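You operate a simulated robot arm through the tools that you are given. There is no shell and no other tool. Be economical: measure what you need, move in short steps, check, and stop when the job is done.

You are at the controls of a simulated two-armed robot. One attempt, no reset.

TASK
Unplug the lamp, change the grey bulb for the white one, plug in and try it.
Fine: hold the lamp while the grey bulb comes out; it goes into the two-hole block; the lamp ends switched off.
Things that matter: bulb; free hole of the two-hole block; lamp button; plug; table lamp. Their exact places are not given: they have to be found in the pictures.

Only the result counts: the job must be done as asked and must still hold three seconds after the hand-in. Knocking over, shifting, dropping, spilling or breaking anything else fails it.

THE ROBOT
Two 7-joint arms with two-finger grippers on one trunk, on a base that drives. Base frame: it is fixed to the floor where the robot stands at the start and does not move with it; the origin is under the middle of the robot, x ahead of it, y to its left, z up. Units: m, degrees, N and s.
The left shoulder is at the start at [0.078, 0.151, 0.937], the right one opposite. With the tool pointing down near the work surface each hand reaches from about 0.32 to 0.8 m from the robot's upright axis, wherever it stands, measured 20 degrees to its own side. Places, roughly: free hole of the two-hole block [0.8, -0.4, 0.9]; lamp button [0.6, -0.2, 0.6]. Payload 2.54 kg a hand.
The tool frame of a hand sits at the grasp point between the pads (the TCP): z along the fingers, y along the line on which they close. The tips reach 0.03 m beyond it. Largest opening 0.116 m; the body of the gripper starts 0.095 m behind the TCP.
Orientation is told as [roll, pitch, yaw] about the base's x, y, z axes, in that order, counted from this pose: with the fingers straight down and closing along the base's y, the tool's x points along the base's -x, its y along +y and its z along -z.

THE INTERFACE
- The arms move only by the tool play_rows. It takes "left_rows", "right_rows" or both (then of equal length, played together; a hand with none holds still); each is one flat list of numbers, 7 for each row, row after row: the shift along the tool's x, y, z in units of 250 mm (1.0 is 250 mm), then the turn, a rotation vector about the tool's x, y, z in units of 60 degrees (1.0 is 60 degrees), then the opening, from 0 (shut) to 1 (fully open). In form: [x, y, z, rx, ry, rz, fingers, x, y, z, rx, ry, rz, fingers, ...]. A call has 1 to 20 rows; each row is the pose to reach, as a shift and turn from the pose commanded when the call began, along the tool's axes at that moment. A call with a number of a shift or a turn outside -1 to 1 is refused whole. Each row takes 0.2 s and may step no farther than 0.05 m and 8.6 degrees from the row before; otherwise, or with a gripper value out of range, the whole call is refused. A pose out of reach is approached as far as the arm can. The call stops where the force on the tool passes 40 N (or 10 N more than at its start, if that is more) or the arm is blocked; 0.2 s more then pass. Each finger travels about 0.072 m/s and halts on what it meets, pressing with about 25 N; the grip force reading is that of the motor and also rises with nothing between the fingers. The clock runs only during rows and for 0.2 s after the last one: add rows that repeat a pose to give the fingers time. It gives the time, the measured TCP pose, the force on the tool (base axes), the opening and the grip force at its end, in the units of the frame above (readings bear some noise), with the torque about the TCP (base axes, N m) and any sound that the robot's microphone picked up.
- Cameras (640 x 400 px; columns grow to the right, rows downward): "scene" is now at [0.1568, -0.0491, 1.09]; the picture's right is [-0.38, -0.93, 0.00], its down [-0.21, 0.08, -0.97] and it looks along [0.90, -0.37, -0.22] (base axes); focal length 214 px, centre (320, 200). "left" rides on the left gripper at [0.069, 0.015, -0.122] in its tool frame; the picture's right is [-0.21, 0.98, 0.00], its down [-0.83, -0.18, -0.53] and it looks along [-0.52, -0.11, 0.85] (tool axes); focal length 251 px, centre (320, 200). "right" rides on the right gripper at [0.069, -0.015, -0.122] in its tool frame; the picture's right is [0.21, 0.98, 0.00], its down [-0.83, 0.18, -0.53] and it looks along [-0.52, 0.11, 0.85] (tool axes); focal length 251 px, centre (320, 200).
- get_image(camera): a new picture of that camera. The clock stands still meanwhile.
- slide_trunk(by): slides the trunk up (or, below 0, down) by that many m; the arms and the scene camera ride with it, the base frame stays. It gives what a move gives, with no picture.
- base_move(legs): drives the robot by 1 to 6 legs, each [ahead, left, turn to the left] in m, m and degrees, along the robot's own axes; the way and the turn of a leg run together, so that a leg with both is an arc; at most 1.5 m and 180 degrees a leg. The arms and the cameras ride along, it lands a little off, and it stops where it bumps. It gives what a move gives.
- aim_head(pan, tilt): turns the head with the scene camera to pan (to the left, within 80 degrees either way) and tilt (down, from -29 to 69), counted from straight ahead of the robot. It gives what a move gives.
- pixel_to_xyz(camera, pixels): there is no depth. For up to 12 entries [column, row, z] of the newest picture of that camera ("zoom" is the newest enlarged one), the place [x, y] in the base frame at which the ray of that pixel passes the height z, good to about 0.002 m, but the place of the scene camera against the robot may be out by one fixed shift of up to 0.018 m in any direction. The clock stands still meanwhile.
- close_up(camera, box): a new picture of the part [left, top, right, bottom] of that camera's present view, enlarged. The clock stands still meanwhile.
- job_done(): hands the job in; it is judged then, once.

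Go step by step. Measure first, check grasps and placings, and put right what went wrong. The budget is 80 turns and 70 pictures, counting those below and the enlarged ones. Unless the task says otherwise, let go and move clear before handing in, and close with one line.

The tools are called after ">>>" by a JSON object that holds its "op" and its "data". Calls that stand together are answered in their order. play_rows: Moves the arms, as the interface text tells. Its arguments: {"type":"object","properties":{"left_rows":{"type":"array"},"right_rows":{"type":"array"}},"required":[]} The other tools are called the same way: slide_trunk (by) slides the trunk up or down; base_move (legs) drives the base; aim_head (pan, tilt) turns the head that bears the scene camera; get_image (camera) takes a picture; pixel_to_xyz (camera, pixels) gives the place at which the rays of pixels pass given heights; close_up (camera, box) takes an enlarged picture of a part of a camera's view; job_done () hands the job in.

At the start:

```text
t: 0.0
left_tcp_pos: [0.4042, 0.0434, 1.1159]
left_tcp_rot: [0.0, 0.0, 0.0]
left_ft_force: [-0.6, -0.2, -0.3]
left_wrist_torque: [-0.01, 0.0, -0.02]
left_opening: 0.1159
left_gripper_force: 0.0
right_tcp_pos: [0.4209, -0.3612, 1.1162]
right_tcp_rot: [0.0, 0.0, 0.1]
right_ft_force: [-0.7, -0.4, -0.4]
right_wrist_torque: [-0.01, 0.0, 0.0]
right_opening: 0.1162
right_gripper_force: 0.1
trunk travel left (down, up): [-0.173, 0.116]
robot x, y, heading: [0.0028, 0.0014, 0.2]
head pan, tilt: [-22.3, 12.9]
```

scene: 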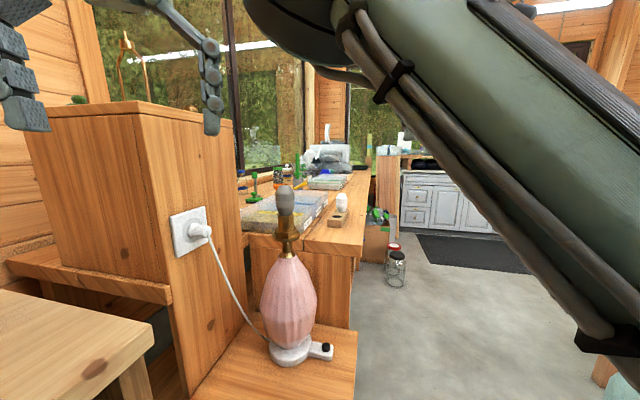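
right: 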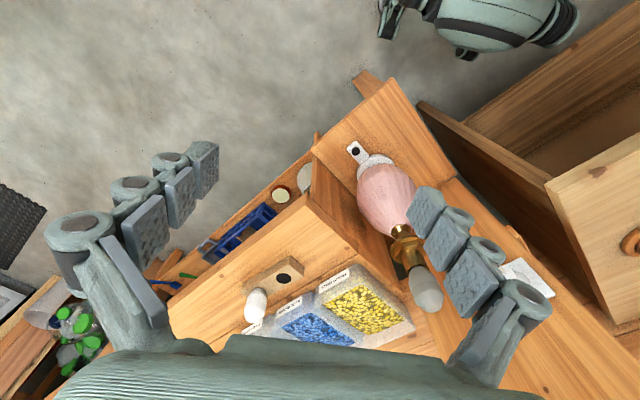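
left: 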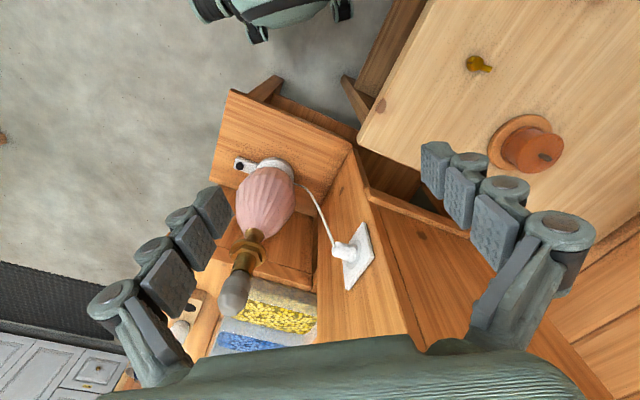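

The scene picture shows the lamp at (288,300) with the grey bulb at (285,200), the plug in the wall socket at (200,230), and the block with the white bulb at (340,208). I'll enlarge these to see the details.

>>> {"op": "close_up", "data": {"camera": "scene", "box": [150, 150, 390, 380]}}

>>> {"op": "close_up", "data": {"camera": "right", "box": [220, 120, 560, 340]}}

>>> {"op": "close_up", "data": {"camera": "left", "box": [180, 120, 420, 370]}}

```text
1.74 times, centred on (270, 265) of scene
```

zoom: 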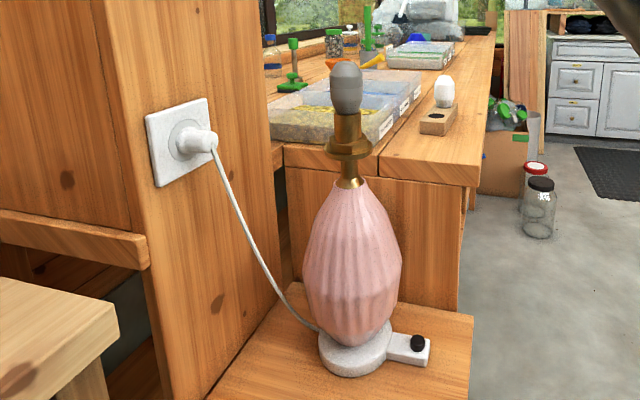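

```text
1.82 times, centred on (390, 230) of right
```

zoom: 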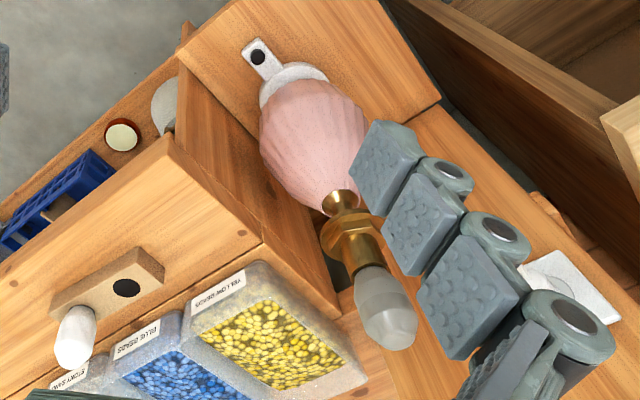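

```text
1.60 times, centred on (300, 245) of left
```

zoom: 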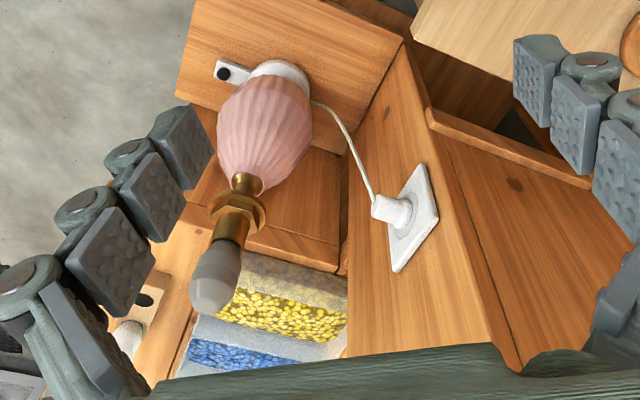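

The wrist pictures form a stereo pair. I'll cast rays for the button, bulb, collar, block hole, white bulb and plug at two heights each and intersect them.

>>> {"op": "pixel_to_xyz", "data": {"camera": "left", "pixels": [[239.4, 165.6, 0.6], [239.4, 165.6, 0.9], [236, 295, 0.8], [236, 295, 1.0], [248.8, 251.3, 0.8], [248.8, 251.3, 1.0], [345, 251, 0.8], [345, 251, 1.0], [189.4, 307.5, 0.8], [189.4, 307.5, 0.6], [180, 332.5, 0.8], [180, 332.5, 0.6]]}}

>>> {"op": "pixel_to_xyz", "data": {"camera": "right", "pixels": [[355.9, 151.4, 0.6], [355.9, 151.4, 0.9], [427.4, 289.3, 0.8], [427.4, 289.3, 1.0], [406.5, 250.9, 0.8], [406.5, 250.9, 1.0], [283.4, 278.4, 0.8], [283.4, 278.4, 0.6], [255.4, 306.9, 0.8], [255.4, 306.9, 0.6]]}}

>>> {"op": "pixel_to_xyz", "data": {"camera": "scene", "pixels": [[199.9, 230.5, 0.8], [199.9, 230.5, 1.0], [283, 201, 0.8], [283, 201, 1.0], [325.5, 348, 0.6], [325.5, 348, 0.8], [337, 216.5, 0.8], [337, 216.5, 0.9]]}}

```text
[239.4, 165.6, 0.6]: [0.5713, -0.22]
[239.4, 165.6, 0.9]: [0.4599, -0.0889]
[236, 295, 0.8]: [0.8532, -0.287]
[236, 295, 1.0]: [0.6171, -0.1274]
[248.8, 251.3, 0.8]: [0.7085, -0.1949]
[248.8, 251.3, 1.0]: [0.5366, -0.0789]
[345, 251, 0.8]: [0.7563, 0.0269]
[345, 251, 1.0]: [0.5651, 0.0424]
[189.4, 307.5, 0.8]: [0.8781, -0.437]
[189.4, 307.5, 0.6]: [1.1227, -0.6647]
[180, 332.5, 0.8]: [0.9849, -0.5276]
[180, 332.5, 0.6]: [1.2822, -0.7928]
```

```text
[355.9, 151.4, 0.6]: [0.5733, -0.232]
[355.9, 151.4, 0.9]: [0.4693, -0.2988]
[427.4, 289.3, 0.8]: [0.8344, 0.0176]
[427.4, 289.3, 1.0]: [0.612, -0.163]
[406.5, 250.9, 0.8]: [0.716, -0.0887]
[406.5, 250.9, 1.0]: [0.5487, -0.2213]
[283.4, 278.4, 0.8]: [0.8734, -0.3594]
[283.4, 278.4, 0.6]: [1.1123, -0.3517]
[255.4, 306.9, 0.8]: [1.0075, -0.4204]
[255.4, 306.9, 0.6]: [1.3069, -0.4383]
```

```text
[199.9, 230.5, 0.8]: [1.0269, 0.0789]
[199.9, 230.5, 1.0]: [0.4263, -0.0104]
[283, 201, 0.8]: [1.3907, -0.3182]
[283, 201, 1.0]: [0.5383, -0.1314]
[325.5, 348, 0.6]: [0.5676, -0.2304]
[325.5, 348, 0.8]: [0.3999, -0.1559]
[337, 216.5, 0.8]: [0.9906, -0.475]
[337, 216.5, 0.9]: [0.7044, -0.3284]
```

Intersecting the rays gives approximately:

| Item | x | y | z |
|---|---|---|---|
| Button | 0.579 | -0.228 | 0.582 |
| Lamp axis | 0.639 | -0.145 | – |
| Bulb centre | – | – | 0.98 |
| Free hole | 0.796 | -0.362 | 0.866 |
| White bulb | 0.87 | -0.41 | – |
| Plug | 0.63 | 0.03 | 0.93 |

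The socket wall seems to face about -135°. I'll tilt the left hand toward the plug for a closer look.

>>> {"op": "play_rows", "data": {"left_rows": [-0.033, -0.047, -0.002, -0.0368, -0.0888, -0.0888, 1, -0.066, -0.094, -0.004, -0.0735, -0.1775, -0.1775, 1, -0.099, -0.14, -0.006, -0.11, -0.266, -0.266, 1, -0.132, -0.187, -0.008, -0.147, -0.355, -0.355, 1, -0.165, -0.234, -0.01, -0.184, -0.444, -0.444, 0.8, -0.198, -0.28, -0.012, -0.22, -0.5325, -0.5325, 0.7, -0.231, -0.327, -0.014, -0.257, -0.621, -0.621, 0.6, -0.264, -0.374, -0.016, -0.294, -0.71, -0.71, 0.6]}}

>>> {"op": "get_image", "data": {"camera": "left"}}

>>> {"op": "get_image", "data": {"camera": "scene"}}

```text
t: 1.2
left_tcp_pos: [0.4476, -0.0039, 1.1255]
left_tcp_rot: [3.1, -25.3, 25.6]
left_ft_force: [37.3, -19.5, 46.2]
left_wrist_torque: [-1.08, 9.11, 4.64]
left_opening: 0.0928
left_gripper_force: 0.2
right_tcp_pos: [0.422, -0.3589, 1.1161]
right_tcp_rot: [-0.4, 0.1, 0.4]
right_ft_force: [0.4, 0.0, 0.0]
right_wrist_torque: [-0.06, 0.0, -0.02]
right_opening: 0.1162
right_gripper_force: 0.0
trunk travel left (down, up): [-0.173, 0.116]
robot x, y, heading: [0.0011, 0.0001, 0.0]
head pan, tilt: [-22.3, 12.9]
stopped in row 5 (left hand): the force on the tool passed its limit at 68 N (the readings are from after the stop); the commanded pose is now the measured one
```

```text
63 pictures are left
```

left: 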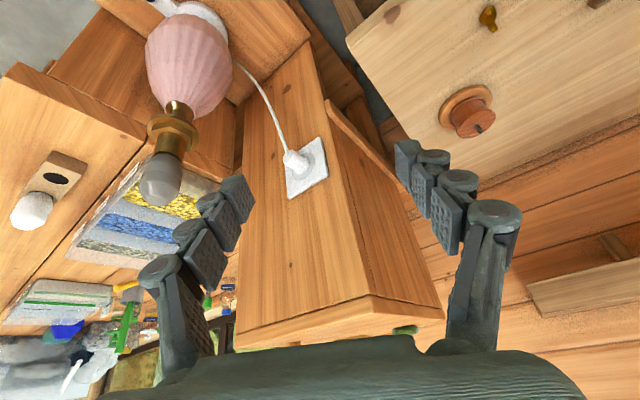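

```text
62 pictures are left
```

scene: 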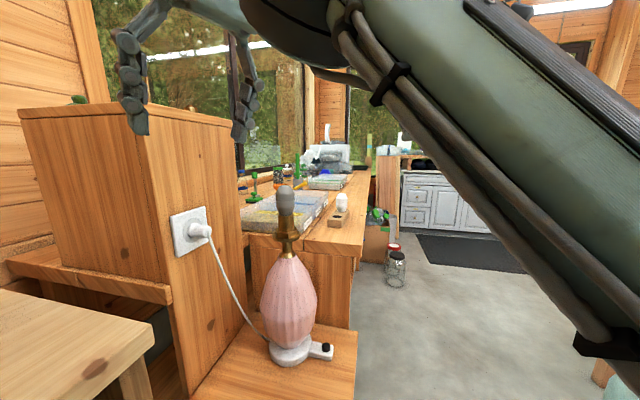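

The left hand stopped on a contact of about 68 N, and the lever arm points to the hand's back rather than the fingers. I'll look up with the head to see what touched.

>>> {"op": "aim_head", "data": {"pan": -20, "tilt": -25}}

>>> {"op": "get_image", "data": {"camera": "scene"}}

```text
t: 2.2
left_tcp_pos: [0.4482, -0.0055, 1.1265]
left_tcp_rot: [3.4, -25.2, 25.4]
left_ft_force: [48.8, -16.1, 57.5]
left_wrist_torque: [-2.0, 11.61, 4.98]
left_opening: 0.0928
left_gripper_force: 0.1
right_tcp_pos: [0.4215, -0.3618, 1.1157]
right_tcp_rot: [-0.2, 0.2, 0.2]
right_ft_force: [-0.2, 0.6, 0.3]
right_wrist_torque: [0.01, 0.0, -0.01]
right_opening: 0.116
right_gripper_force: 0.1
trunk travel left (down, up): [-0.173, 0.116]
robot x, y, heading: [-0.0002, -0.0041, 0.0]
head pan, tilt: [-20.0, -25.0]
```

```text
61 pictures are left
```

scene: 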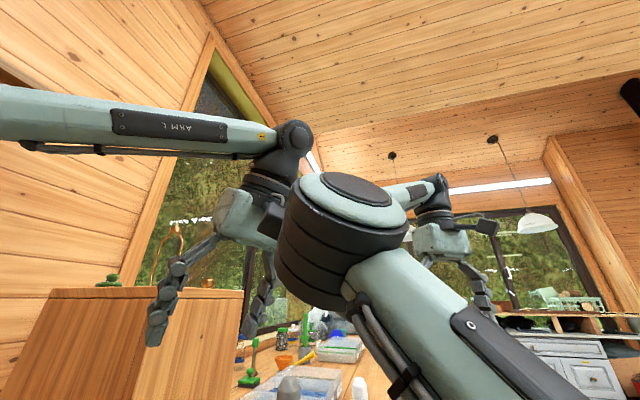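

The picture shows the right arm's elbow (dark joint at (340,220)) standing in front of the head and touching the back of the left hand. I'll swing the right hand off to the right, which should take its elbow along.

>>> {"op": "play_rows", "data": {"right_rows": [0, -0.15, 0, 0, 0, 0, 0.6, 0, -0.3, 0, 0, 0, 0, 0.6, 0, -0.45, 0, 0, 0, 0, 0.6, 0, -0.6, 0, 0, 0, 0, 0.6, 0, -0.75, 0, 0, 0, 0, 0.6]}}

>>> {"op": "get_image", "data": {"camera": "scene"}}

>>> {"op": "pixel_to_xyz", "data": {"camera": "left", "pixels": [[372, 296, 1.0], [372, 296, 1.1], [297, 160, 0.9], [297, 160, 1.0], [305, 165, 0.9], [305, 165, 1.0], [317, 137, 0.9], [329, 174, 0.9], [290, 199, 0.9], [286, 150, 0.9], [295, 45, 0.6], [238, 350, 1.1]]}}

```text
t: 2.5
left_tcp_pos: [0.4502, -0.0039, 1.127]
left_tcp_rot: [2.6, -25.2, 26.1]
left_ft_force: [5.2, 1.7, 6.9]
left_wrist_torque: [-0.5, 1.21, 0.05]
left_opening: 0.0928
left_gripper_force: 0.1
right_tcp_pos: [0.4228, -0.3637, 1.1181]
right_tcp_rot: [-0.2, 0.0, 0.4]
right_ft_force: [-0.1, -0.2, -0.6]
right_wrist_torque: [-0.01, 0.0, -0.03]
right_opening: 0.0843
right_gripper_force: 3.2
trunk travel left (down, up): [-0.173, 0.116]
robot x, y, heading: [-0.0017, 0.0012, -0.0]
head pan, tilt: [-20.0, -25.0]
stopped in row 1 (left hand): the force on the tool passed its limit at 110 N (the readings are from after the stop); the commanded pose is now the measured one
```

```text
60 pictures are left
```

scene: 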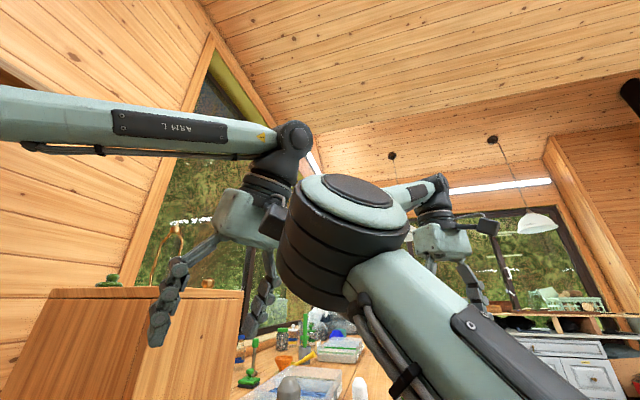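

```text
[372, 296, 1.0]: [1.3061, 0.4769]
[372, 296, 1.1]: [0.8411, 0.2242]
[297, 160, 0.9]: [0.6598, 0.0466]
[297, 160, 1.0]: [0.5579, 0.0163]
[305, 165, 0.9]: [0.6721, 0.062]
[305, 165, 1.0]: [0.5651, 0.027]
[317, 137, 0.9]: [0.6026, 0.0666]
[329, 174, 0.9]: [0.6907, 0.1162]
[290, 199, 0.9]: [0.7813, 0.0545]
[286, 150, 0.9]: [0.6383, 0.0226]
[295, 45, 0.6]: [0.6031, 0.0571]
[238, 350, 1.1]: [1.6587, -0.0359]
```

The right elbow is still wedged against the left hand. I'll lift the left hand up and forward first, then move the right arm.

>>> {"op": "play_rows", "data": {"left_rows": [-0.133, -0.043, -0.07, 0, 0, 0, 0.6, -0.266, -0.086, -0.14, 0, 0, 0, 0.6]}}

>>> {"op": "play_rows", "data": {"right_rows": [0, -0.15, 0, 0, 0, 0, 0.6, 0, -0.3, 0, 0, 0, 0, 0.6, 0, -0.45, 0, 0, 0, 0, 0.6, 0, -0.6, 0, 0, 0, 0, 0.6, 0, -0.75, 0, 0, 0, 0, 0.6]}}

>>> {"op": "get_image", "data": {"camera": "scene"}}

```text
t: 3.1
left_tcp_pos: [0.5003, -0.008, 1.1851]
left_tcp_rot: [2.8, -25.2, 26.1]
left_ft_force: [-0.2, 1.0, 0.2]
left_wrist_torque: [0.04, 0.01, -0.03]
left_opening: 0.0697
left_gripper_force: 0.0
right_tcp_pos: [0.4224, -0.3647, 1.1171]
right_tcp_rot: [-0.4, -0.1, 0.4]
right_ft_force: [-0.5, 0.0, -0.4]
right_wrist_torque: [0.03, -0.03, 0.01]
right_opening: 0.0696
right_gripper_force: 0.1
trunk travel left (down, up): [-0.173, 0.116]
robot x, y, heading: [0.0021, 0.0034, -0.2]
head pan, tilt: [-20.0, -25.0]
```

```text
t: 4.3
left_tcp_pos: [0.5008, -0.0078, 1.185]
left_tcp_rot: [2.8, -25.3, 26.0]
left_ft_force: [-0.1, 0.0, -0.9]
left_wrist_torque: [-0.01, 0.05, 0.03]
left_opening: 0.0694
left_gripper_force: 0.1
right_tcp_pos: [0.4227, -0.5545, 1.117]
right_tcp_rot: [-0.4, 0.1, 0.4]
right_ft_force: [0.5, -0.4, 0.3]
right_wrist_torque: [-0.02, 0.03, 0.01]
right_opening: 0.0696
right_gripper_force: 0.0
trunk travel left (down, up): [-0.173, 0.116]
robot x, y, heading: [-0.001, -0.0027, -0.0]
head pan, tilt: [-20.0, -25.0]
```

```text
59 pictures are left
```

scene: 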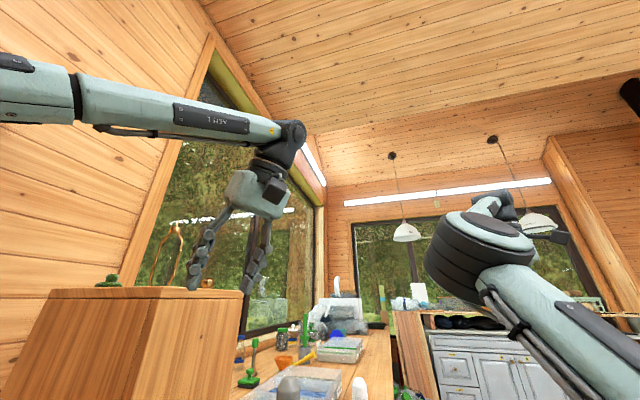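

Both arms are clear now. I'll aim the head down again and look at the socket from the left hand.

>>> {"op": "aim_head", "data": {"pan": -15, "tilt": 20}}

>>> {"op": "get_image", "data": {"camera": "left"}}

>>> {"op": "get_image", "data": {"camera": "scene"}}

```text
t: 5.4
left_tcp_pos: [0.4999, -0.0073, 1.1847]
left_tcp_rot: [2.6, -25.3, 26.0]
left_ft_force: [-0.5, 0.0, 0.4]
left_wrist_torque: [0.01, 0.01, -0.02]
left_opening: 0.0697
left_gripper_force: 0.0
right_tcp_pos: [0.4218, -0.5524, 1.118]
right_tcp_rot: [-0.4, -0.1, 0.4]
right_ft_force: [0.3, -0.3, -0.7]
right_wrist_torque: [0.0, 0.01, 0.01]
right_opening: 0.0695
right_gripper_force: 0.0
trunk travel left (down, up): [-0.173, 0.116]
robot x, y, heading: [0.0004, 0.0029, -0.0]
head pan, tilt: [-15.0, 20.0]
```

```text
58 pictures are left
```

left: 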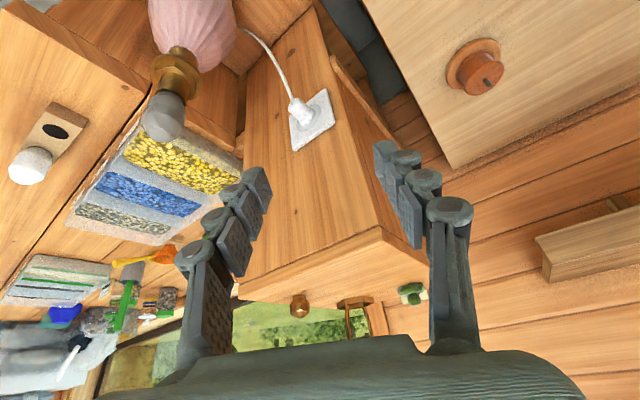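

```text
57 pictures are left
```

scene: 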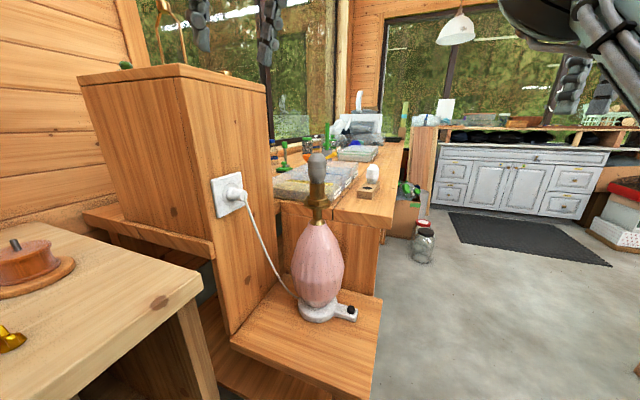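

I'll measure the wall's direction from the bench and shelf edges, and get the plug from this second left view, with the plug at (299,112), the plate centre at (312,122) and the cabinet top corner at (382,228).

>>> {"op": "pixel_to_xyz", "data": {"camera": "left", "pixels": [[299, 112, 0.9], [299, 112, 1.0], [313, 122, 0.9], [313, 122, 1.0], [382, 228, 1.0], [382, 228, 1.1], [235, 297, 1.1], [148, 95, 0.84], [60, 15, 0.84], [319, 11, 0.55], [165, 118, 0.9], [165, 118, 1.0]]}}

>>> {"op": "pixel_to_xyz", "data": {"camera": "scene", "pixels": [[362, 226, 0.84], [403, 150, 0.84], [232, 335, 0.55], [275, 285, 0.55], [232, 343, 0.55], [370, 398, 0.55], [382, 298, 0.55], [232, 193, 0.93], [352, 310, 0.582], [180, 68, 1.2], [268, 84, 1.2]]}}

>>> {"op": "close_up", "data": {"camera": "left", "box": [220, 40, 380, 170]}}

```text
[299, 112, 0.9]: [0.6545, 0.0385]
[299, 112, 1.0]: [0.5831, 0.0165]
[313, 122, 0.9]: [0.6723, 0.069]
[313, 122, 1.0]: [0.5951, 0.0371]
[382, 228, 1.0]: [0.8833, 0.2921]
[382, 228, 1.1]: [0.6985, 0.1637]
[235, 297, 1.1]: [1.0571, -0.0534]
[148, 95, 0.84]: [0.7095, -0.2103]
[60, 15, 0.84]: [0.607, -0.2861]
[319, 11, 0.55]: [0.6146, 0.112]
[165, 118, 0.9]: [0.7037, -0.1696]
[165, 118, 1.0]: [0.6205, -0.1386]
```

```text
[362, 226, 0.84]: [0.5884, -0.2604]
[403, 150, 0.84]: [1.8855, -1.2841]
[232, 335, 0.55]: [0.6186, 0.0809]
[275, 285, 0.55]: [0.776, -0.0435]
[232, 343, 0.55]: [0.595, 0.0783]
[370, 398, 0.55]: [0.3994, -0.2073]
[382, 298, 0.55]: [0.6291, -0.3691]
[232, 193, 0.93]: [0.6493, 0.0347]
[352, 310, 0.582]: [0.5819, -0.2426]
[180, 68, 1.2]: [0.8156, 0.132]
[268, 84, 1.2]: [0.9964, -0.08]
```

```text
3.08 times, centred on (300, 105) of left
```

zoom: 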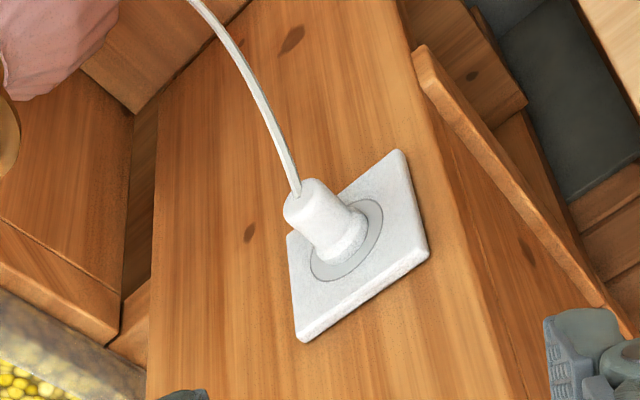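

The wall runs along heading -38.3°, so its outward normal is (-0.62, -0.785). The plug's middle is near (0.647, 0.038, 0.913), about 0.02–0.03 off the wall. I'll bring the left hand to a pre-grasp at yaw 52 and pitch -30.

>>> {"op": "play_rows", "data": {"left_rows": [-0.012, -0.047, 0.156, -0.028, -0.0156, -0.0774, 0.6, -0.024, -0.094, 0.312, -0.056, -0.0312, -0.155, 0.6, -0.037, -0.142, 0.468, -0.084, -0.047, -0.232, 0.6, -0.049, -0.189, 0.624, -0.112, -0.062, -0.31, 0.6, -0.061, -0.236, 0.78, -0.14, -0.078, -0.387, 0.6]}}

>>> {"op": "get_image", "data": {"camera": "left"}}

>>> {"op": "get_image", "data": {"camera": "scene"}}

```text
t: 6.6
left_tcp_pos: [0.6098, -0.0092, 1.0123]
left_tcp_rot: [-1.1, -30.4, 52.2]
left_ft_force: [0.1, 0.8, 0.0]
left_wrist_torque: [-0.06, 0.0, 0.01]
left_opening: 0.0697
left_gripper_force: 0.0
right_tcp_pos: [0.4232, -0.5533, 1.118]
right_tcp_rot: [-0.4, 0.1, 0.3]
right_ft_force: [0.1, 0.3, 1.1]
right_wrist_torque: [-0.03, -0.01, 0.0]
right_opening: 0.0696
right_gripper_force: 0.0
trunk travel left (down, up): [-0.173, 0.116]
robot x, y, heading: [0.0009, -0.0016, -0.0]
head pan, tilt: [-15.0, 20.0]
```

```text
55 pictures are left
```

left: 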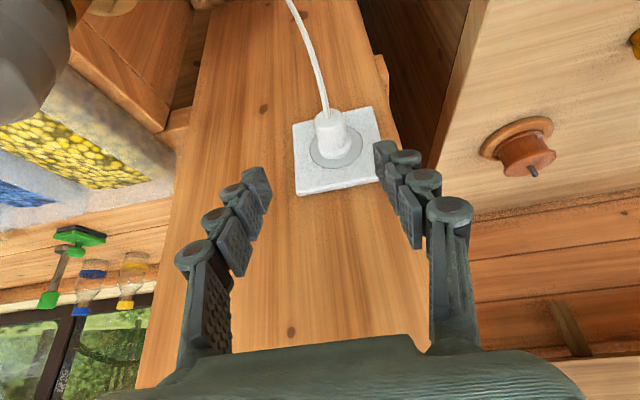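

```text
54 pictures are left
```

scene: 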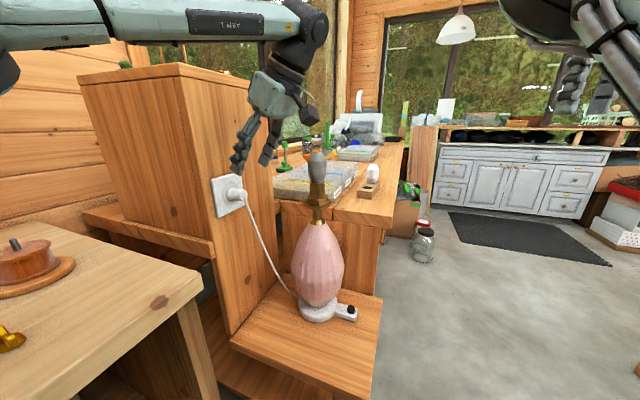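

The plug is seen at (333,133), with its outer end at (330,118) and its root at (338,152). I'll get its rays from this nearer view.

>>> {"op": "pixel_to_xyz", "data": {"camera": "left", "pixels": [[330, 118, 0.9], [330, 118, 0.93], [333, 133, 0.9], [333, 133, 0.93], [338, 152, 0.9], [338, 152, 0.93], [293, 123, 0.95], [372, 107, 0.95], [298, 194, 0.87], [383, 179, 0.87]]}}

>>> {"op": "close_up", "data": {"camera": "scene", "box": [190, 100, 370, 330]}}

```text
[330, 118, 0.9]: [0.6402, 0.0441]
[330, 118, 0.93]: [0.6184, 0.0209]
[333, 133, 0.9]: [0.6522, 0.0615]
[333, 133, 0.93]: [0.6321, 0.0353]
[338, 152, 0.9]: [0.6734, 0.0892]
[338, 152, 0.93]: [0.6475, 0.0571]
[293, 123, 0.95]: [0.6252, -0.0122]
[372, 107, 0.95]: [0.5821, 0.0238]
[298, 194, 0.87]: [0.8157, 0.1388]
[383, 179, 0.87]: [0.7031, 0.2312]
```

```text
1.74 times, centred on (280, 215) of scene
```

zoom: 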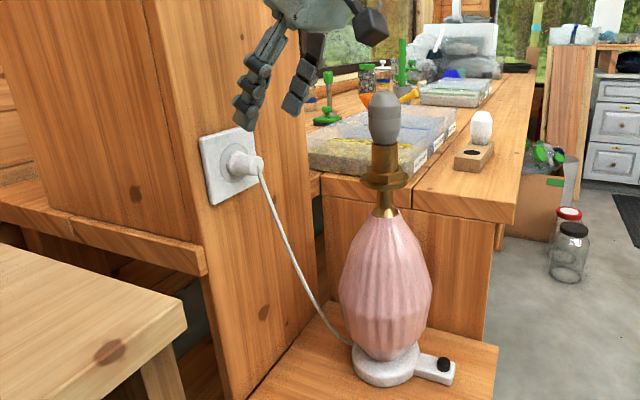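

The rays agree on a plug middle of about (0.637, 0.039, 0.923). I'll move in along the tool axis, staying off the plate, and close.

>>> {"op": "play_rows", "data": {"left_rows": [0.007, 0.013, 0.12, 0, 0, 0, 0.6, 0.014, 0.026, 0.24, 0, 0, 0, 0.6, 0.021, 0.039, 0.359, 0, 0, 0, 0.6, 0.021, 0.039, 0.359, 0, 0, 0, 0, 0.021, 0.039, 0.359, 0, 0, 0, 0, 0.021, 0.039, 0.359, 0, 0, 0, 0]}}

>>> {"op": "get_image", "data": {"camera": "left"}}

```text
t: 8.0
left_tcp_pos: [0.6279, 0.0271, 0.9321]
left_tcp_rot: [-1.1, -30.3, 52.2]
left_ft_force: [-2.9, -2.3, 0.0]
left_wrist_torque: [-0.04, 0.05, 0.06]
left_opening: 0.0239
left_gripper_force: 25.2
right_tcp_pos: [0.4229, -0.5537, 1.1172]
right_tcp_rot: [-0.4, 0.1, 0.3]
right_ft_force: [1.2, 0.2, 0.0]
right_wrist_torque: [-0.02, -0.02, 0.02]
right_opening: 0.0693
right_gripper_force: 0.0
trunk travel left (down, up): [-0.173, 0.116]
robot x, y, heading: [0.0014, 0.0043, -0.2]
head pan, tilt: [-15.0, 20.0]
heard: snap
```

```text
52 pictures are left
```

left: 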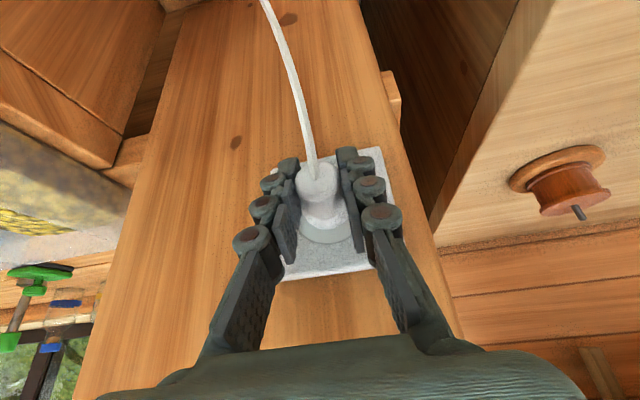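

The plug is held with an opening of 0.024 m at 25 N. I'll pull it straight out along the wall normal.

>>> {"op": "play_rows", "data": {"left_rows": [0.035, 0, -0.02, 0, 0, 0, 0, 0.069, 0, -0.0405, 0, 0, 0, 0, 0.138, 0, -0.081, 0, 0, 0, 0, 0.207, 0, -0.1215, 0, 0, 0, 0, 0.276, 0, -0.162, 0, 0, 0, 0]}}

>>> {"op": "get_image", "data": {"camera": "left"}}

>>> {"op": "get_image", "data": {"camera": "scene"}}

```text
t: 9.2
left_tcp_pos: [0.5771, -0.0337, 0.9323]
left_tcp_rot: [-1.2, -30.3, 52.2]
left_ft_force: [0.0, -0.4, -0.6]
left_wrist_torque: [0.01, -0.03, 0.02]
left_opening: 0.0236
left_gripper_force: 25.1
right_tcp_pos: [0.4221, -0.5528, 1.1177]
right_tcp_rot: [-0.5, -0.1, 0.5]
right_ft_force: [-0.1, -0.2, -0.3]
right_wrist_torque: [-0.02, 0.01, -0.01]
right_opening: 0.0695
right_gripper_force: 0.1
trunk travel left (down, up): [-0.173, 0.116]
robot x, y, heading: [-0.0009, 0.001, -0.2]
head pan, tilt: [-15.0, 20.0]
```

```text
51 pictures are left
```

left: 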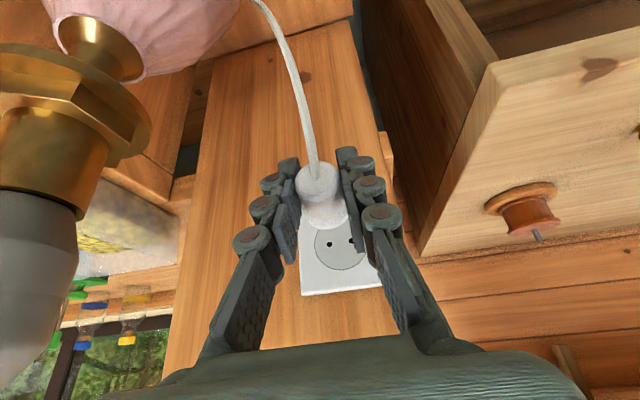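

```text
50 pictures are left
```

scene: 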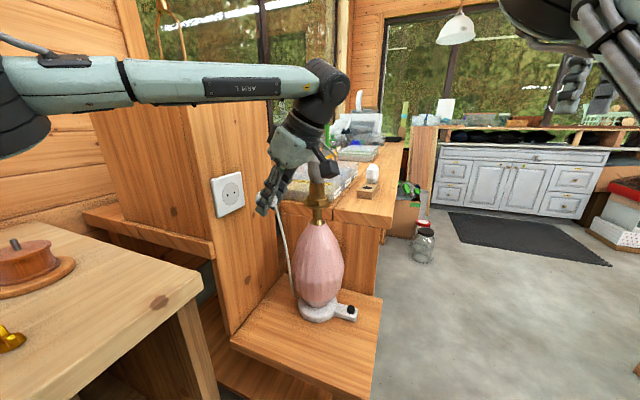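

The plug is out; the socket holes show at (329,245) and (350,242). Before putting the plug down on the lamp's shelf, I'll measure the heights of the shelf and the near table.

>>> {"op": "pixel_to_xyz", "data": {"camera": "left", "pixels": [[418, 258, 0.7], [418, 258, 0.8], [490, 62, 0.7], [490, 62, 0.8], [329, 245, 0.9], [329, 245, 0.93], [350, 242, 0.9], [350, 242, 0.93]]}}

>>> {"op": "pixel_to_xyz", "data": {"camera": "scene", "pixels": [[203, 283, 0.7], [203, 283, 0.8], [232, 345, 0.5], [232, 345, 0.55], [382, 298, 0.5], [382, 298, 0.55], [348, 311, 0.55], [318, 322, 0.55], [230, 193, 0.92]]}}

>>> {"op": "get_image", "data": {"camera": "right"}}

```text
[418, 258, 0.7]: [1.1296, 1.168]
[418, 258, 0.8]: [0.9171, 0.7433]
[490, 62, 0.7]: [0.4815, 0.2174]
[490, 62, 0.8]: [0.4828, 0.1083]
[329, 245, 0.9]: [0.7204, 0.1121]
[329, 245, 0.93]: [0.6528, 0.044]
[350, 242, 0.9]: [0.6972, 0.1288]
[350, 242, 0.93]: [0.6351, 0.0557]
```

```text
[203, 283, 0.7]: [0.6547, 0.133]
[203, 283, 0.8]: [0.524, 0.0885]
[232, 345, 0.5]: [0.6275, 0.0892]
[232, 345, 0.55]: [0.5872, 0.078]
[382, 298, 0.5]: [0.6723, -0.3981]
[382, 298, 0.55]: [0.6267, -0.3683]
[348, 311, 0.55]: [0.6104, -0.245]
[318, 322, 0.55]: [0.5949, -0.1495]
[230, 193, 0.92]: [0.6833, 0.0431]
```

```text
49 pictures are left
```

right: 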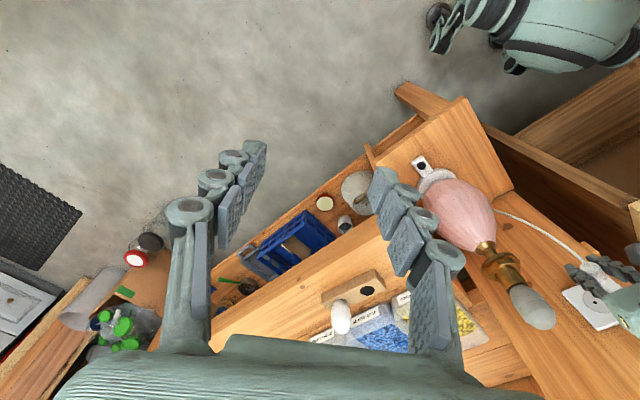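

The near table's top is about 0.83 m high with its corner near (0.483, 0.08). The open part of the shelf, around (0.48, -0.15) in front of the lamp, is the best place for the plug. I'll move diagonally out and down past the lamp, then lower the trunk.

>>> {"op": "play_rows", "data": {"left_rows": [0.149, 0, 0.017, 0, 0, 0, 0, 0.298, 0, 0.034, 0, 0, 0, 0, 0.447, 0, 0.051, 0, 0, 0, 0, 0.596, 0, 0.068, 0, 0, 0, 0]}}

>>> {"op": "slide_trunk", "data": {"by": -0.165}}

>>> {"op": "get_image", "data": {"camera": "left"}}

>>> {"op": "get_image", "data": {"camera": "scene"}}

```text
t: 10.2
left_tcp_pos: [0.5048, -0.1282, 0.8429]
left_tcp_rot: [-1.3, -30.3, 52.3]
left_ft_force: [-0.2, 0.1, 0.6]
left_wrist_torque: [0.03, -0.05, -0.01]
left_opening: 0.0235
left_gripper_force: 24.9
right_tcp_pos: [0.4227, -0.5528, 1.1178]
right_tcp_rot: [-0.5, 0.0, 0.4]
right_ft_force: [-0.6, -0.2, -0.7]
right_wrist_torque: [0.0, 0.01, 0.01]
right_opening: 0.0697
right_gripper_force: 0.0
trunk travel left (down, up): [-0.173, 0.116]
robot x, y, heading: [-0.0008, -0.0019, -0.2]
head pan, tilt: [-15.0, 20.0]
```

```text
t: 12.1
left_tcp_pos: [0.506, -0.1298, 0.6791]
left_tcp_rot: [-1.1, -30.3, 52.2]
left_ft_force: [-0.2, 0.7, -0.3]
left_wrist_torque: [-0.03, 0.01, -0.02]
left_opening: 0.0236
left_gripper_force: 25.4
right_tcp_pos: [0.4207, -0.5531, 0.9539]
right_tcp_rot: [-0.4, -0.1, 0.4]
right_ft_force: [0.0, -0.3, 0.7]
right_wrist_torque: [0.01, 0.0, 0.0]
right_opening: 0.0694
right_gripper_force: 0.1
trunk travel left (down, up): [-0.008, 0.281]
robot x, y, heading: [0.0, -0.0009, -0.2]
head pan, tilt: [-15.0, 20.0]
```

```text
48 pictures are left
```

left: 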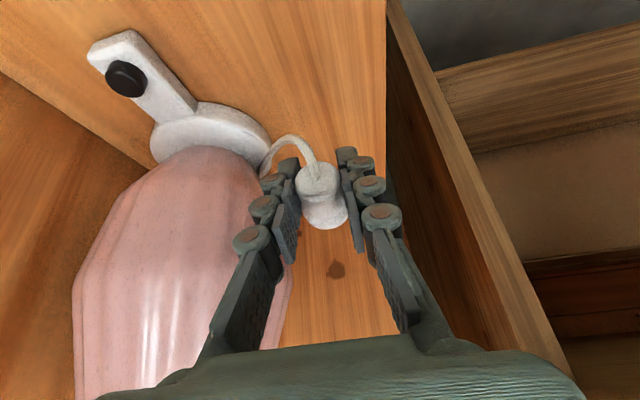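

```text
47 pictures are left
```

scene: 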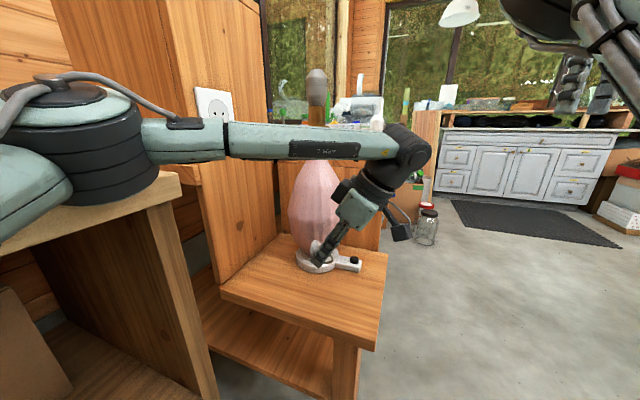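

The elbow (70,160) is getting close to the near table's top. I'll raise the trunk by 0.1 and lower the hand by the arm instead, then check.

>>> {"op": "slide_trunk", "data": {"by": 0.1}}

>>> {"op": "play_rows", "data": {"left_rows": [0.097, 0, 0.118, 0, 0, 0, 0, 0.194, 0, 0.235, 0, 0, 0, 0, 0.29, 0, 0.353, 0, 0, 0, 0]}}

>>> {"op": "aim_head", "data": {"pan": 10, "tilt": 25}}

>>> {"op": "get_image", "data": {"camera": "scene"}}

```text
t: 13.4
left_tcp_pos: [0.5049, -0.1284, 0.778]
left_tcp_rot: [-1.1, -30.3, 52.3]
left_ft_force: [0.4, 0.7, -0.4]
left_wrist_torque: [0.02, -0.02, 0.02]
left_opening: 0.0236
left_gripper_force: 24.9
right_tcp_pos: [0.4219, -0.5524, 1.0525]
right_tcp_rot: [-0.3, 0.0, 0.5]
right_ft_force: [-0.8, 0.1, -0.7]
right_wrist_torque: [-0.01, 0.01, 0.0]
right_opening: 0.0697
right_gripper_force: 0.1
trunk travel left (down, up): [-0.108, 0.181]
robot x, y, heading: [0.0001, 0.002, 0.1]
head pan, tilt: [-15.0, 20.0]
```

```text
t: 14.2
left_tcp_pos: [0.4988, -0.1422, 0.6647]
left_tcp_rot: [-1.1, -30.3, 52.2]
left_ft_force: [-1.1, -0.4, -0.5]
left_wrist_torque: [-0.04, 0.02, -0.01]
left_opening: 0.0237
left_gripper_force: 25.2
right_tcp_pos: [0.4224, -0.5535, 1.0531]
right_tcp_rot: [-0.4, 0.1, 0.5]
right_ft_force: [-0.1, -0.1, 0.8]
right_wrist_torque: [0.01, -0.01, -0.05]
right_opening: 0.0696
right_gripper_force: 0.0
trunk travel left (down, up): [-0.108, 0.181]
robot x, y, heading: [0.001, 0.0022, 0.2]
head pan, tilt: [-15.0, 20.0]
```

```text
t: 15.1
left_tcp_pos: [0.4972, -0.144, 0.6634]
left_tcp_rot: [-1.1, -30.3, 52.2]
left_ft_force: [-0.9, -0.2, 0.2]
left_wrist_torque: [0.0, 0.02, 0.0]
left_opening: 0.0236
left_gripper_force: 25.1
right_tcp_pos: [0.4236, -0.5533, 1.0527]
right_tcp_rot: [-0.4, 0.0, 0.4]
right_ft_force: [0.1, -0.2, 0.8]
right_wrist_torque: [-0.03, 0.0, 0.0]
right_opening: 0.0695
right_gripper_force: 0.1
trunk travel left (down, up): [-0.108, 0.181]
robot x, y, heading: [0.0013, 0.0022, 0.1]
head pan, tilt: [10.0, 25.0]
```

```text
46 pictures are left
```

scene: 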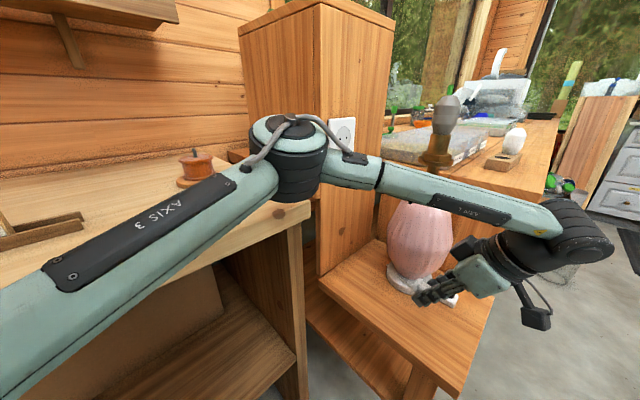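

The elbow is above the table's corner with little room. I'll raise the trunk another 0.08 and reach down with the arm.

>>> {"op": "slide_trunk", "data": {"by": 0.08}}

>>> {"op": "play_rows", "data": {"left_rows": [0.081, 0, 0.118, 0, 0, 0, 0, 0.162, 0, 0.237, 0, 0, 0, 0, 0.243, 0, 0.355, 0, 0, 0, 0, 0.324, 0, 0.473, 0, 0, 0, 0]}}

>>> {"op": "get_image", "data": {"camera": "scene"}}

>>> {"op": "get_image", "data": {"camera": "left"}}

```text
t: 16.3
left_tcp_pos: [0.4971, -0.1434, 0.7444]
left_tcp_rot: [-1.2, -30.3, 52.2]
left_ft_force: [0.0, 0.9, 0.0]
left_wrist_torque: [0.03, -0.01, 0.0]
left_opening: 0.0237
left_gripper_force: 25.1
right_tcp_pos: [0.422, -0.5525, 1.1325]
right_tcp_rot: [-0.4, 0.0, 0.4]
right_ft_force: [0.0, 0.3, 0.3]
right_wrist_torque: [0.0, 0.02, -0.04]
right_opening: 0.0699
right_gripper_force: 0.0
trunk travel left (down, up): [-0.188, 0.101]
robot x, y, heading: [0.0003, -0.0016, -0.1]
head pan, tilt: [10.0, 25.0]
```

```text
t: 17.3
left_tcp_pos: [0.4935, -0.154, 0.6]
left_tcp_rot: [-1.2, -30.3, 52.2]
left_ft_force: [0.0, 1.0, 0.4]
left_wrist_torque: [0.0, 0.02, -0.03]
left_opening: 0.0237
left_gripper_force: 24.9
right_tcp_pos: [0.4237, -0.5541, 1.1322]
right_tcp_rot: [-0.4, 0.1, 0.4]
right_ft_force: [-0.2, 0.6, 0.3]
right_wrist_torque: [-0.02, 0.04, 0.01]
right_opening: 0.0696
right_gripper_force: 0.1
trunk travel left (down, up): [-0.188, 0.101]
robot x, y, heading: [-0.0018, -0.0003, -0.1]
head pan, tilt: [10.0, 25.0]
```

```text
45 pictures are left
```

scene: 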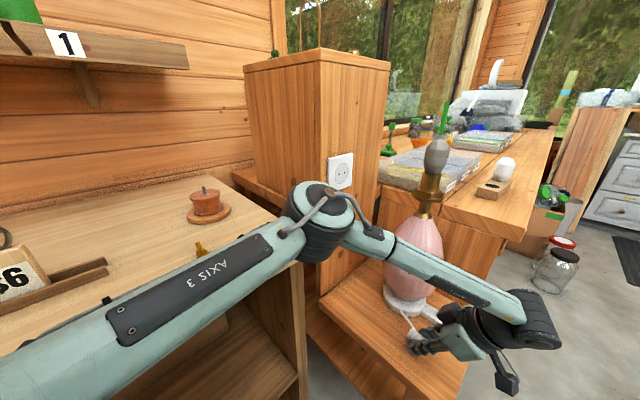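

```text
44 pictures are left
```

left: 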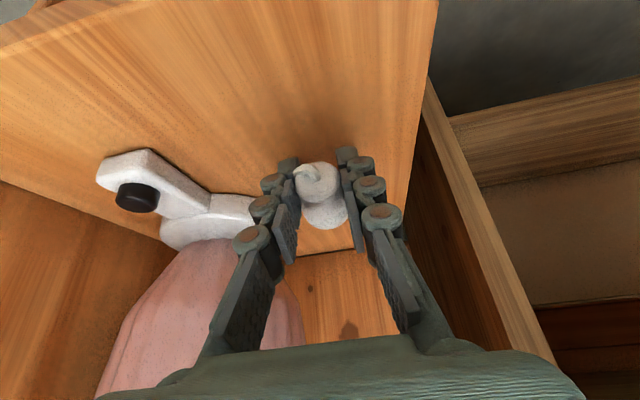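

The plug hangs a little above the shelf, clear of the lamp base. I'll lower it in small steps and feel for contact.

>>> {"op": "play_rows", "data": {"left_rows": [0.01, 0, 0.017, 0, 0, 0, 0, 0.02, 0, 0.034, 0, 0, 0, 0, 0.03, 0, 0.052, 0, 0, 0, 0]}}

>>> {"op": "get_image", "data": {"camera": "left"}}

```text
t: 18.1
left_tcp_pos: [0.4935, -0.1524, 0.5902]
left_tcp_rot: [-1.3, -30.5, 52.3]
left_ft_force: [-8.8, 2.3, 39.4]
left_wrist_torque: [0.64, 0.62, 0.18]
left_opening: 0.0234
left_gripper_force: 24.7
right_tcp_pos: [0.4193, -0.5515, 1.1362]
right_tcp_rot: [-0.6, -0.2, 0.4]
right_ft_force: [-0.3, -0.9, 0.3]
right_wrist_torque: [0.01, 0.02, -0.02]
right_opening: 0.0697
right_gripper_force: 0.0
trunk travel left (down, up): [-0.188, 0.101]
robot x, y, heading: [0.0011, -0.0019, 0.1]
head pan, tilt: [10.0, 25.0]
```

```text
43 pictures are left
```

left: 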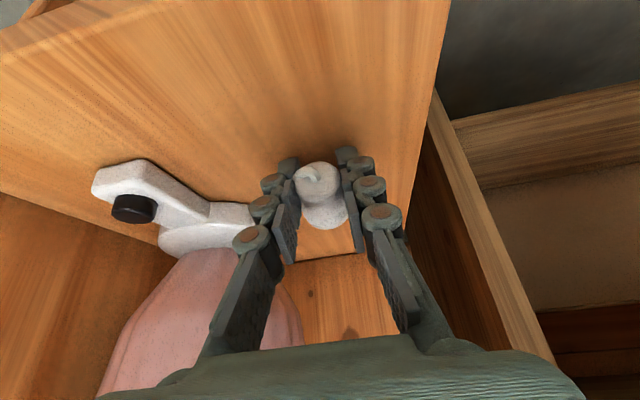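

The fingertips are on the shelf (39 N) and the plug is about 1 cm above it at most. I'll ease off slightly and open gently.

>>> {"op": "play_rows", "data": {"left_rows": [-0.004, 0, -0.008, 0, 0, 0, 0.18, -0.004, 0, -0.008, 0, 0, 0, 0.24, -0.004, 0, -0.008, 0, 0, 0, 0.35, -0.004, 0, -0.008, 0, 0, 0, 0.45]}}

>>> {"op": "get_image", "data": {"camera": "left"}}

```text
t: 19.1
left_tcp_pos: [0.4934, -0.1519, 0.5875]
left_tcp_rot: [-1.2, -30.4, 52.3]
left_ft_force: [4.4, 5.2, 11.4]
left_wrist_torque: [0.08, -0.24, 0.06]
left_opening: 0.0521
left_gripper_force: 0.0
right_tcp_pos: [0.4222, -0.5517, 1.134]
right_tcp_rot: [-0.5, -0.1, 0.4]
right_ft_force: [-0.7, 0.1, 0.6]
right_wrist_torque: [-0.03, -0.04, 0.04]
right_opening: 0.0695
right_gripper_force: 0.0
trunk travel left (down, up): [-0.188, 0.101]
robot x, y, heading: [-0.0019, -0.001, 0.0]
head pan, tilt: [10.0, 25.0]
```

```text
42 pictures are left
```

left: 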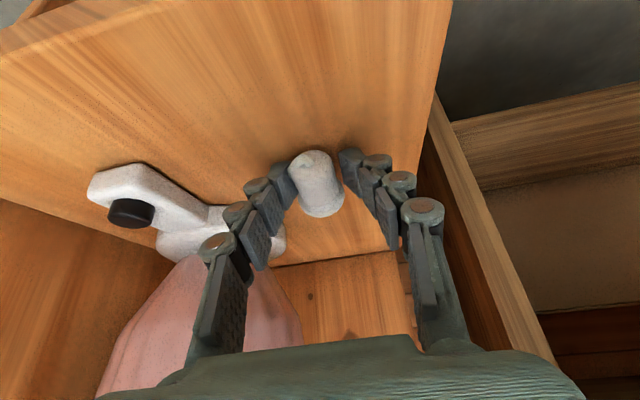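

The plug lies on the shelf (320,180), and the fingers are open around it. I'll withdraw the left hand straight up, then level it to point down.

>>> {"op": "play_rows", "data": {"left_rows": [0, 0, -0.15, 0, 0, 0, 0.5, -0.091, 0, -0.305, 0, 0, 0, 0.6, -0.182, 0, -0.46, 0, 0, 0, 0.6, -0.273, 0, -0.615, 0, 0, 0, 0.6, -0.364, 0, -0.77, 0, 0, 0, 0.6, -0.455, 0, -0.925, 0, 0, 0, 0.6]}}

>>> {"op": "play_rows", "data": {"left_rows": [-0.084, 0, -0.144, 0, 0.083, 0, 0.6, -0.169, 0, -0.287, 0, 0.167, 0, 0.6, -0.253, 0, -0.431, 0, 0.25, 0, 0.6, -0.337, 0, -0.575, 0, 0.333, 0, 0.6, -0.422, 0, -0.719, 0, 0.417, 0, 0.6, -0.506, 0, -0.8625, 0, 0.5, 0, 0.6]}}

>>> {"op": "aim_head", "data": {"pan": -15, "tilt": 25}}

>>> {"op": "get_image", "data": {"camera": "scene"}}

```text
t: 20.5
left_tcp_pos: [0.4767, -0.1647, 0.8452]
left_tcp_rot: [-1.1, -30.3, 52.2]
left_ft_force: [0.1, 0.1, 0.6]
left_wrist_torque: [0.0, -0.01, -0.02]
left_opening: 0.0695
left_gripper_force: 0.1
right_tcp_pos: [0.4213, -0.5534, 1.1327]
right_tcp_rot: [-0.5, 0.0, 0.4]
right_ft_force: [1.1, 0.4, -0.5]
right_wrist_torque: [0.01, -0.05, -0.03]
right_opening: 0.0696
right_gripper_force: 0.1
trunk travel left (down, up): [-0.188, 0.101]
robot x, y, heading: [0.0003, 0.0018, -0.0]
head pan, tilt: [10.0, 25.0]
```

```text
t: 21.9
left_tcp_pos: [0.4761, -0.1621, 1.0941]
left_tcp_rot: [-1.0, -0.3, 51.7]
left_ft_force: [0.4, -0.3, 0.5]
left_wrist_torque: [0.03, 0.02, 0.03]
left_opening: 0.0697
left_gripper_force: 0.1
right_tcp_pos: [0.4215, -0.5533, 1.1336]
right_tcp_rot: [-0.5, 0.0, 0.4]
right_ft_force: [-1.4, -0.3, 0.5]
right_wrist_torque: [0.02, 0.0, -0.01]
right_opening: 0.0693
right_gripper_force: 0.1
trunk travel left (down, up): [-0.188, 0.101]
robot x, y, heading: [0.0031, 0.0005, -0.2]
head pan, tilt: [10.0, 25.0]
```

```text
t: 22.8
left_tcp_pos: [0.4761, -0.1613, 1.0946]
left_tcp_rot: [-1.0, -0.4, 51.7]
left_ft_force: [0.5, -0.1, 0.4]
left_wrist_torque: [0.01, 0.0, 0.0]
left_opening: 0.0695
left_gripper_force: 0.0
right_tcp_pos: [0.4231, -0.5529, 1.1331]
right_tcp_rot: [-0.5, -0.1, 0.5]
right_ft_force: [0.4, 0.4, -0.4]
right_wrist_torque: [0.03, 0.01, -0.03]
right_opening: 0.0695
right_gripper_force: 0.1
trunk travel left (down, up): [-0.188, 0.101]
robot x, y, heading: [0.005, -0.0012, -0.1]
head pan, tilt: [-15.0, 25.0]
```

```text
41 pictures are left
```

scene: 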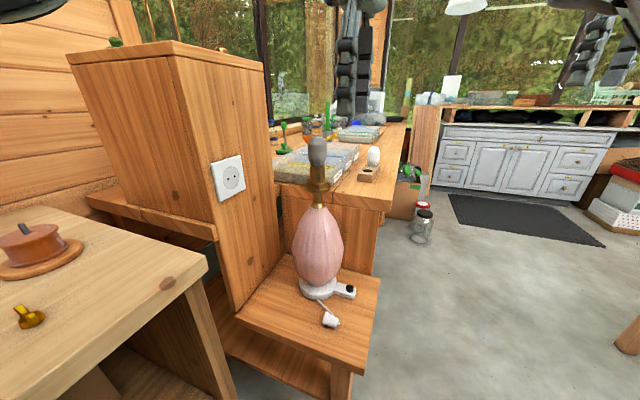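

The plug lies safely on the shelf at (330,320), and nothing else has moved. I'll drive 0.12 m to the right to centre the lamp between the arms, then view the lamp's neck from both hands.

>>> {"op": "base_move", "data": {"legs": [[0, -0.12, 0]]}}

>>> {"op": "get_image", "data": {"camera": "left"}}

>>> {"op": "get_image", "data": {"camera": "right"}}

>>> {"op": "close_up", "data": {"camera": "scene", "box": [190, 110, 400, 340]}}

```text
t: 24.6
left_tcp_pos: [0.4752, -0.2816, 1.0945]
left_tcp_rot: [-1.1, -0.3, 51.6]
left_ft_force: [-0.4, -0.1, -0.4]
left_wrist_torque: [0.03, 0.0, 0.0]
left_opening: 0.0695
left_gripper_force: 0.1
right_tcp_pos: [0.4205, -0.6734, 1.1324]
right_tcp_rot: [-0.4, -0.1, 0.3]
right_ft_force: [-0.1, -0.1, -0.3]
right_wrist_torque: [0.0, -0.03, 0.02]
right_opening: 0.0696
right_gripper_force: 0.0
trunk travel left (down, up): [-0.188, 0.101]
robot x, y, heading: [-0.0003, -0.1182, -0.1]
head pan, tilt: [-15.0, 25.0]
```

```text
40 pictures are left
```

left: 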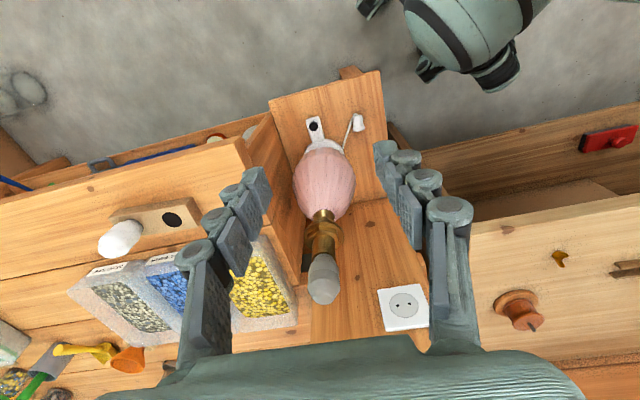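

```text
39 pictures are left
```

right: 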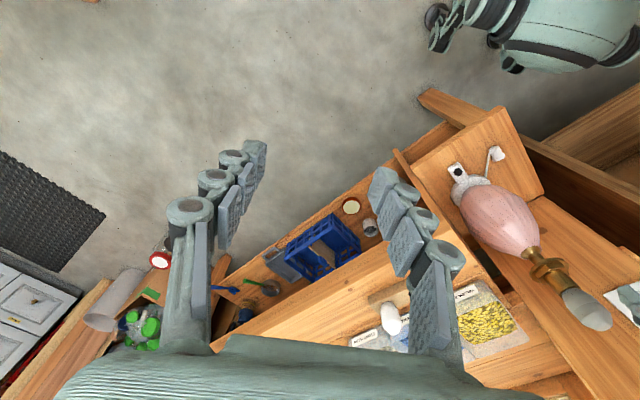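

```text
1.74 times, centred on (295, 225) of scene
```

zoom: 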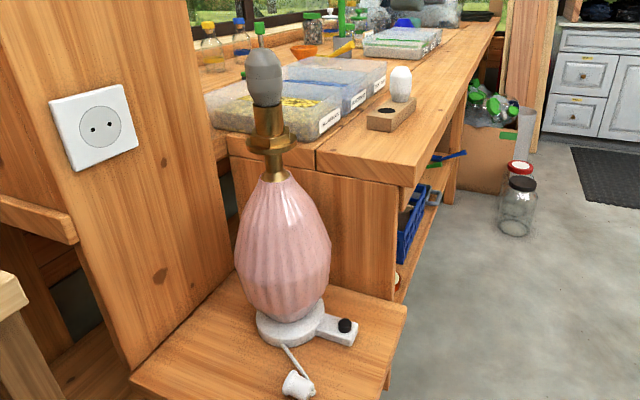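

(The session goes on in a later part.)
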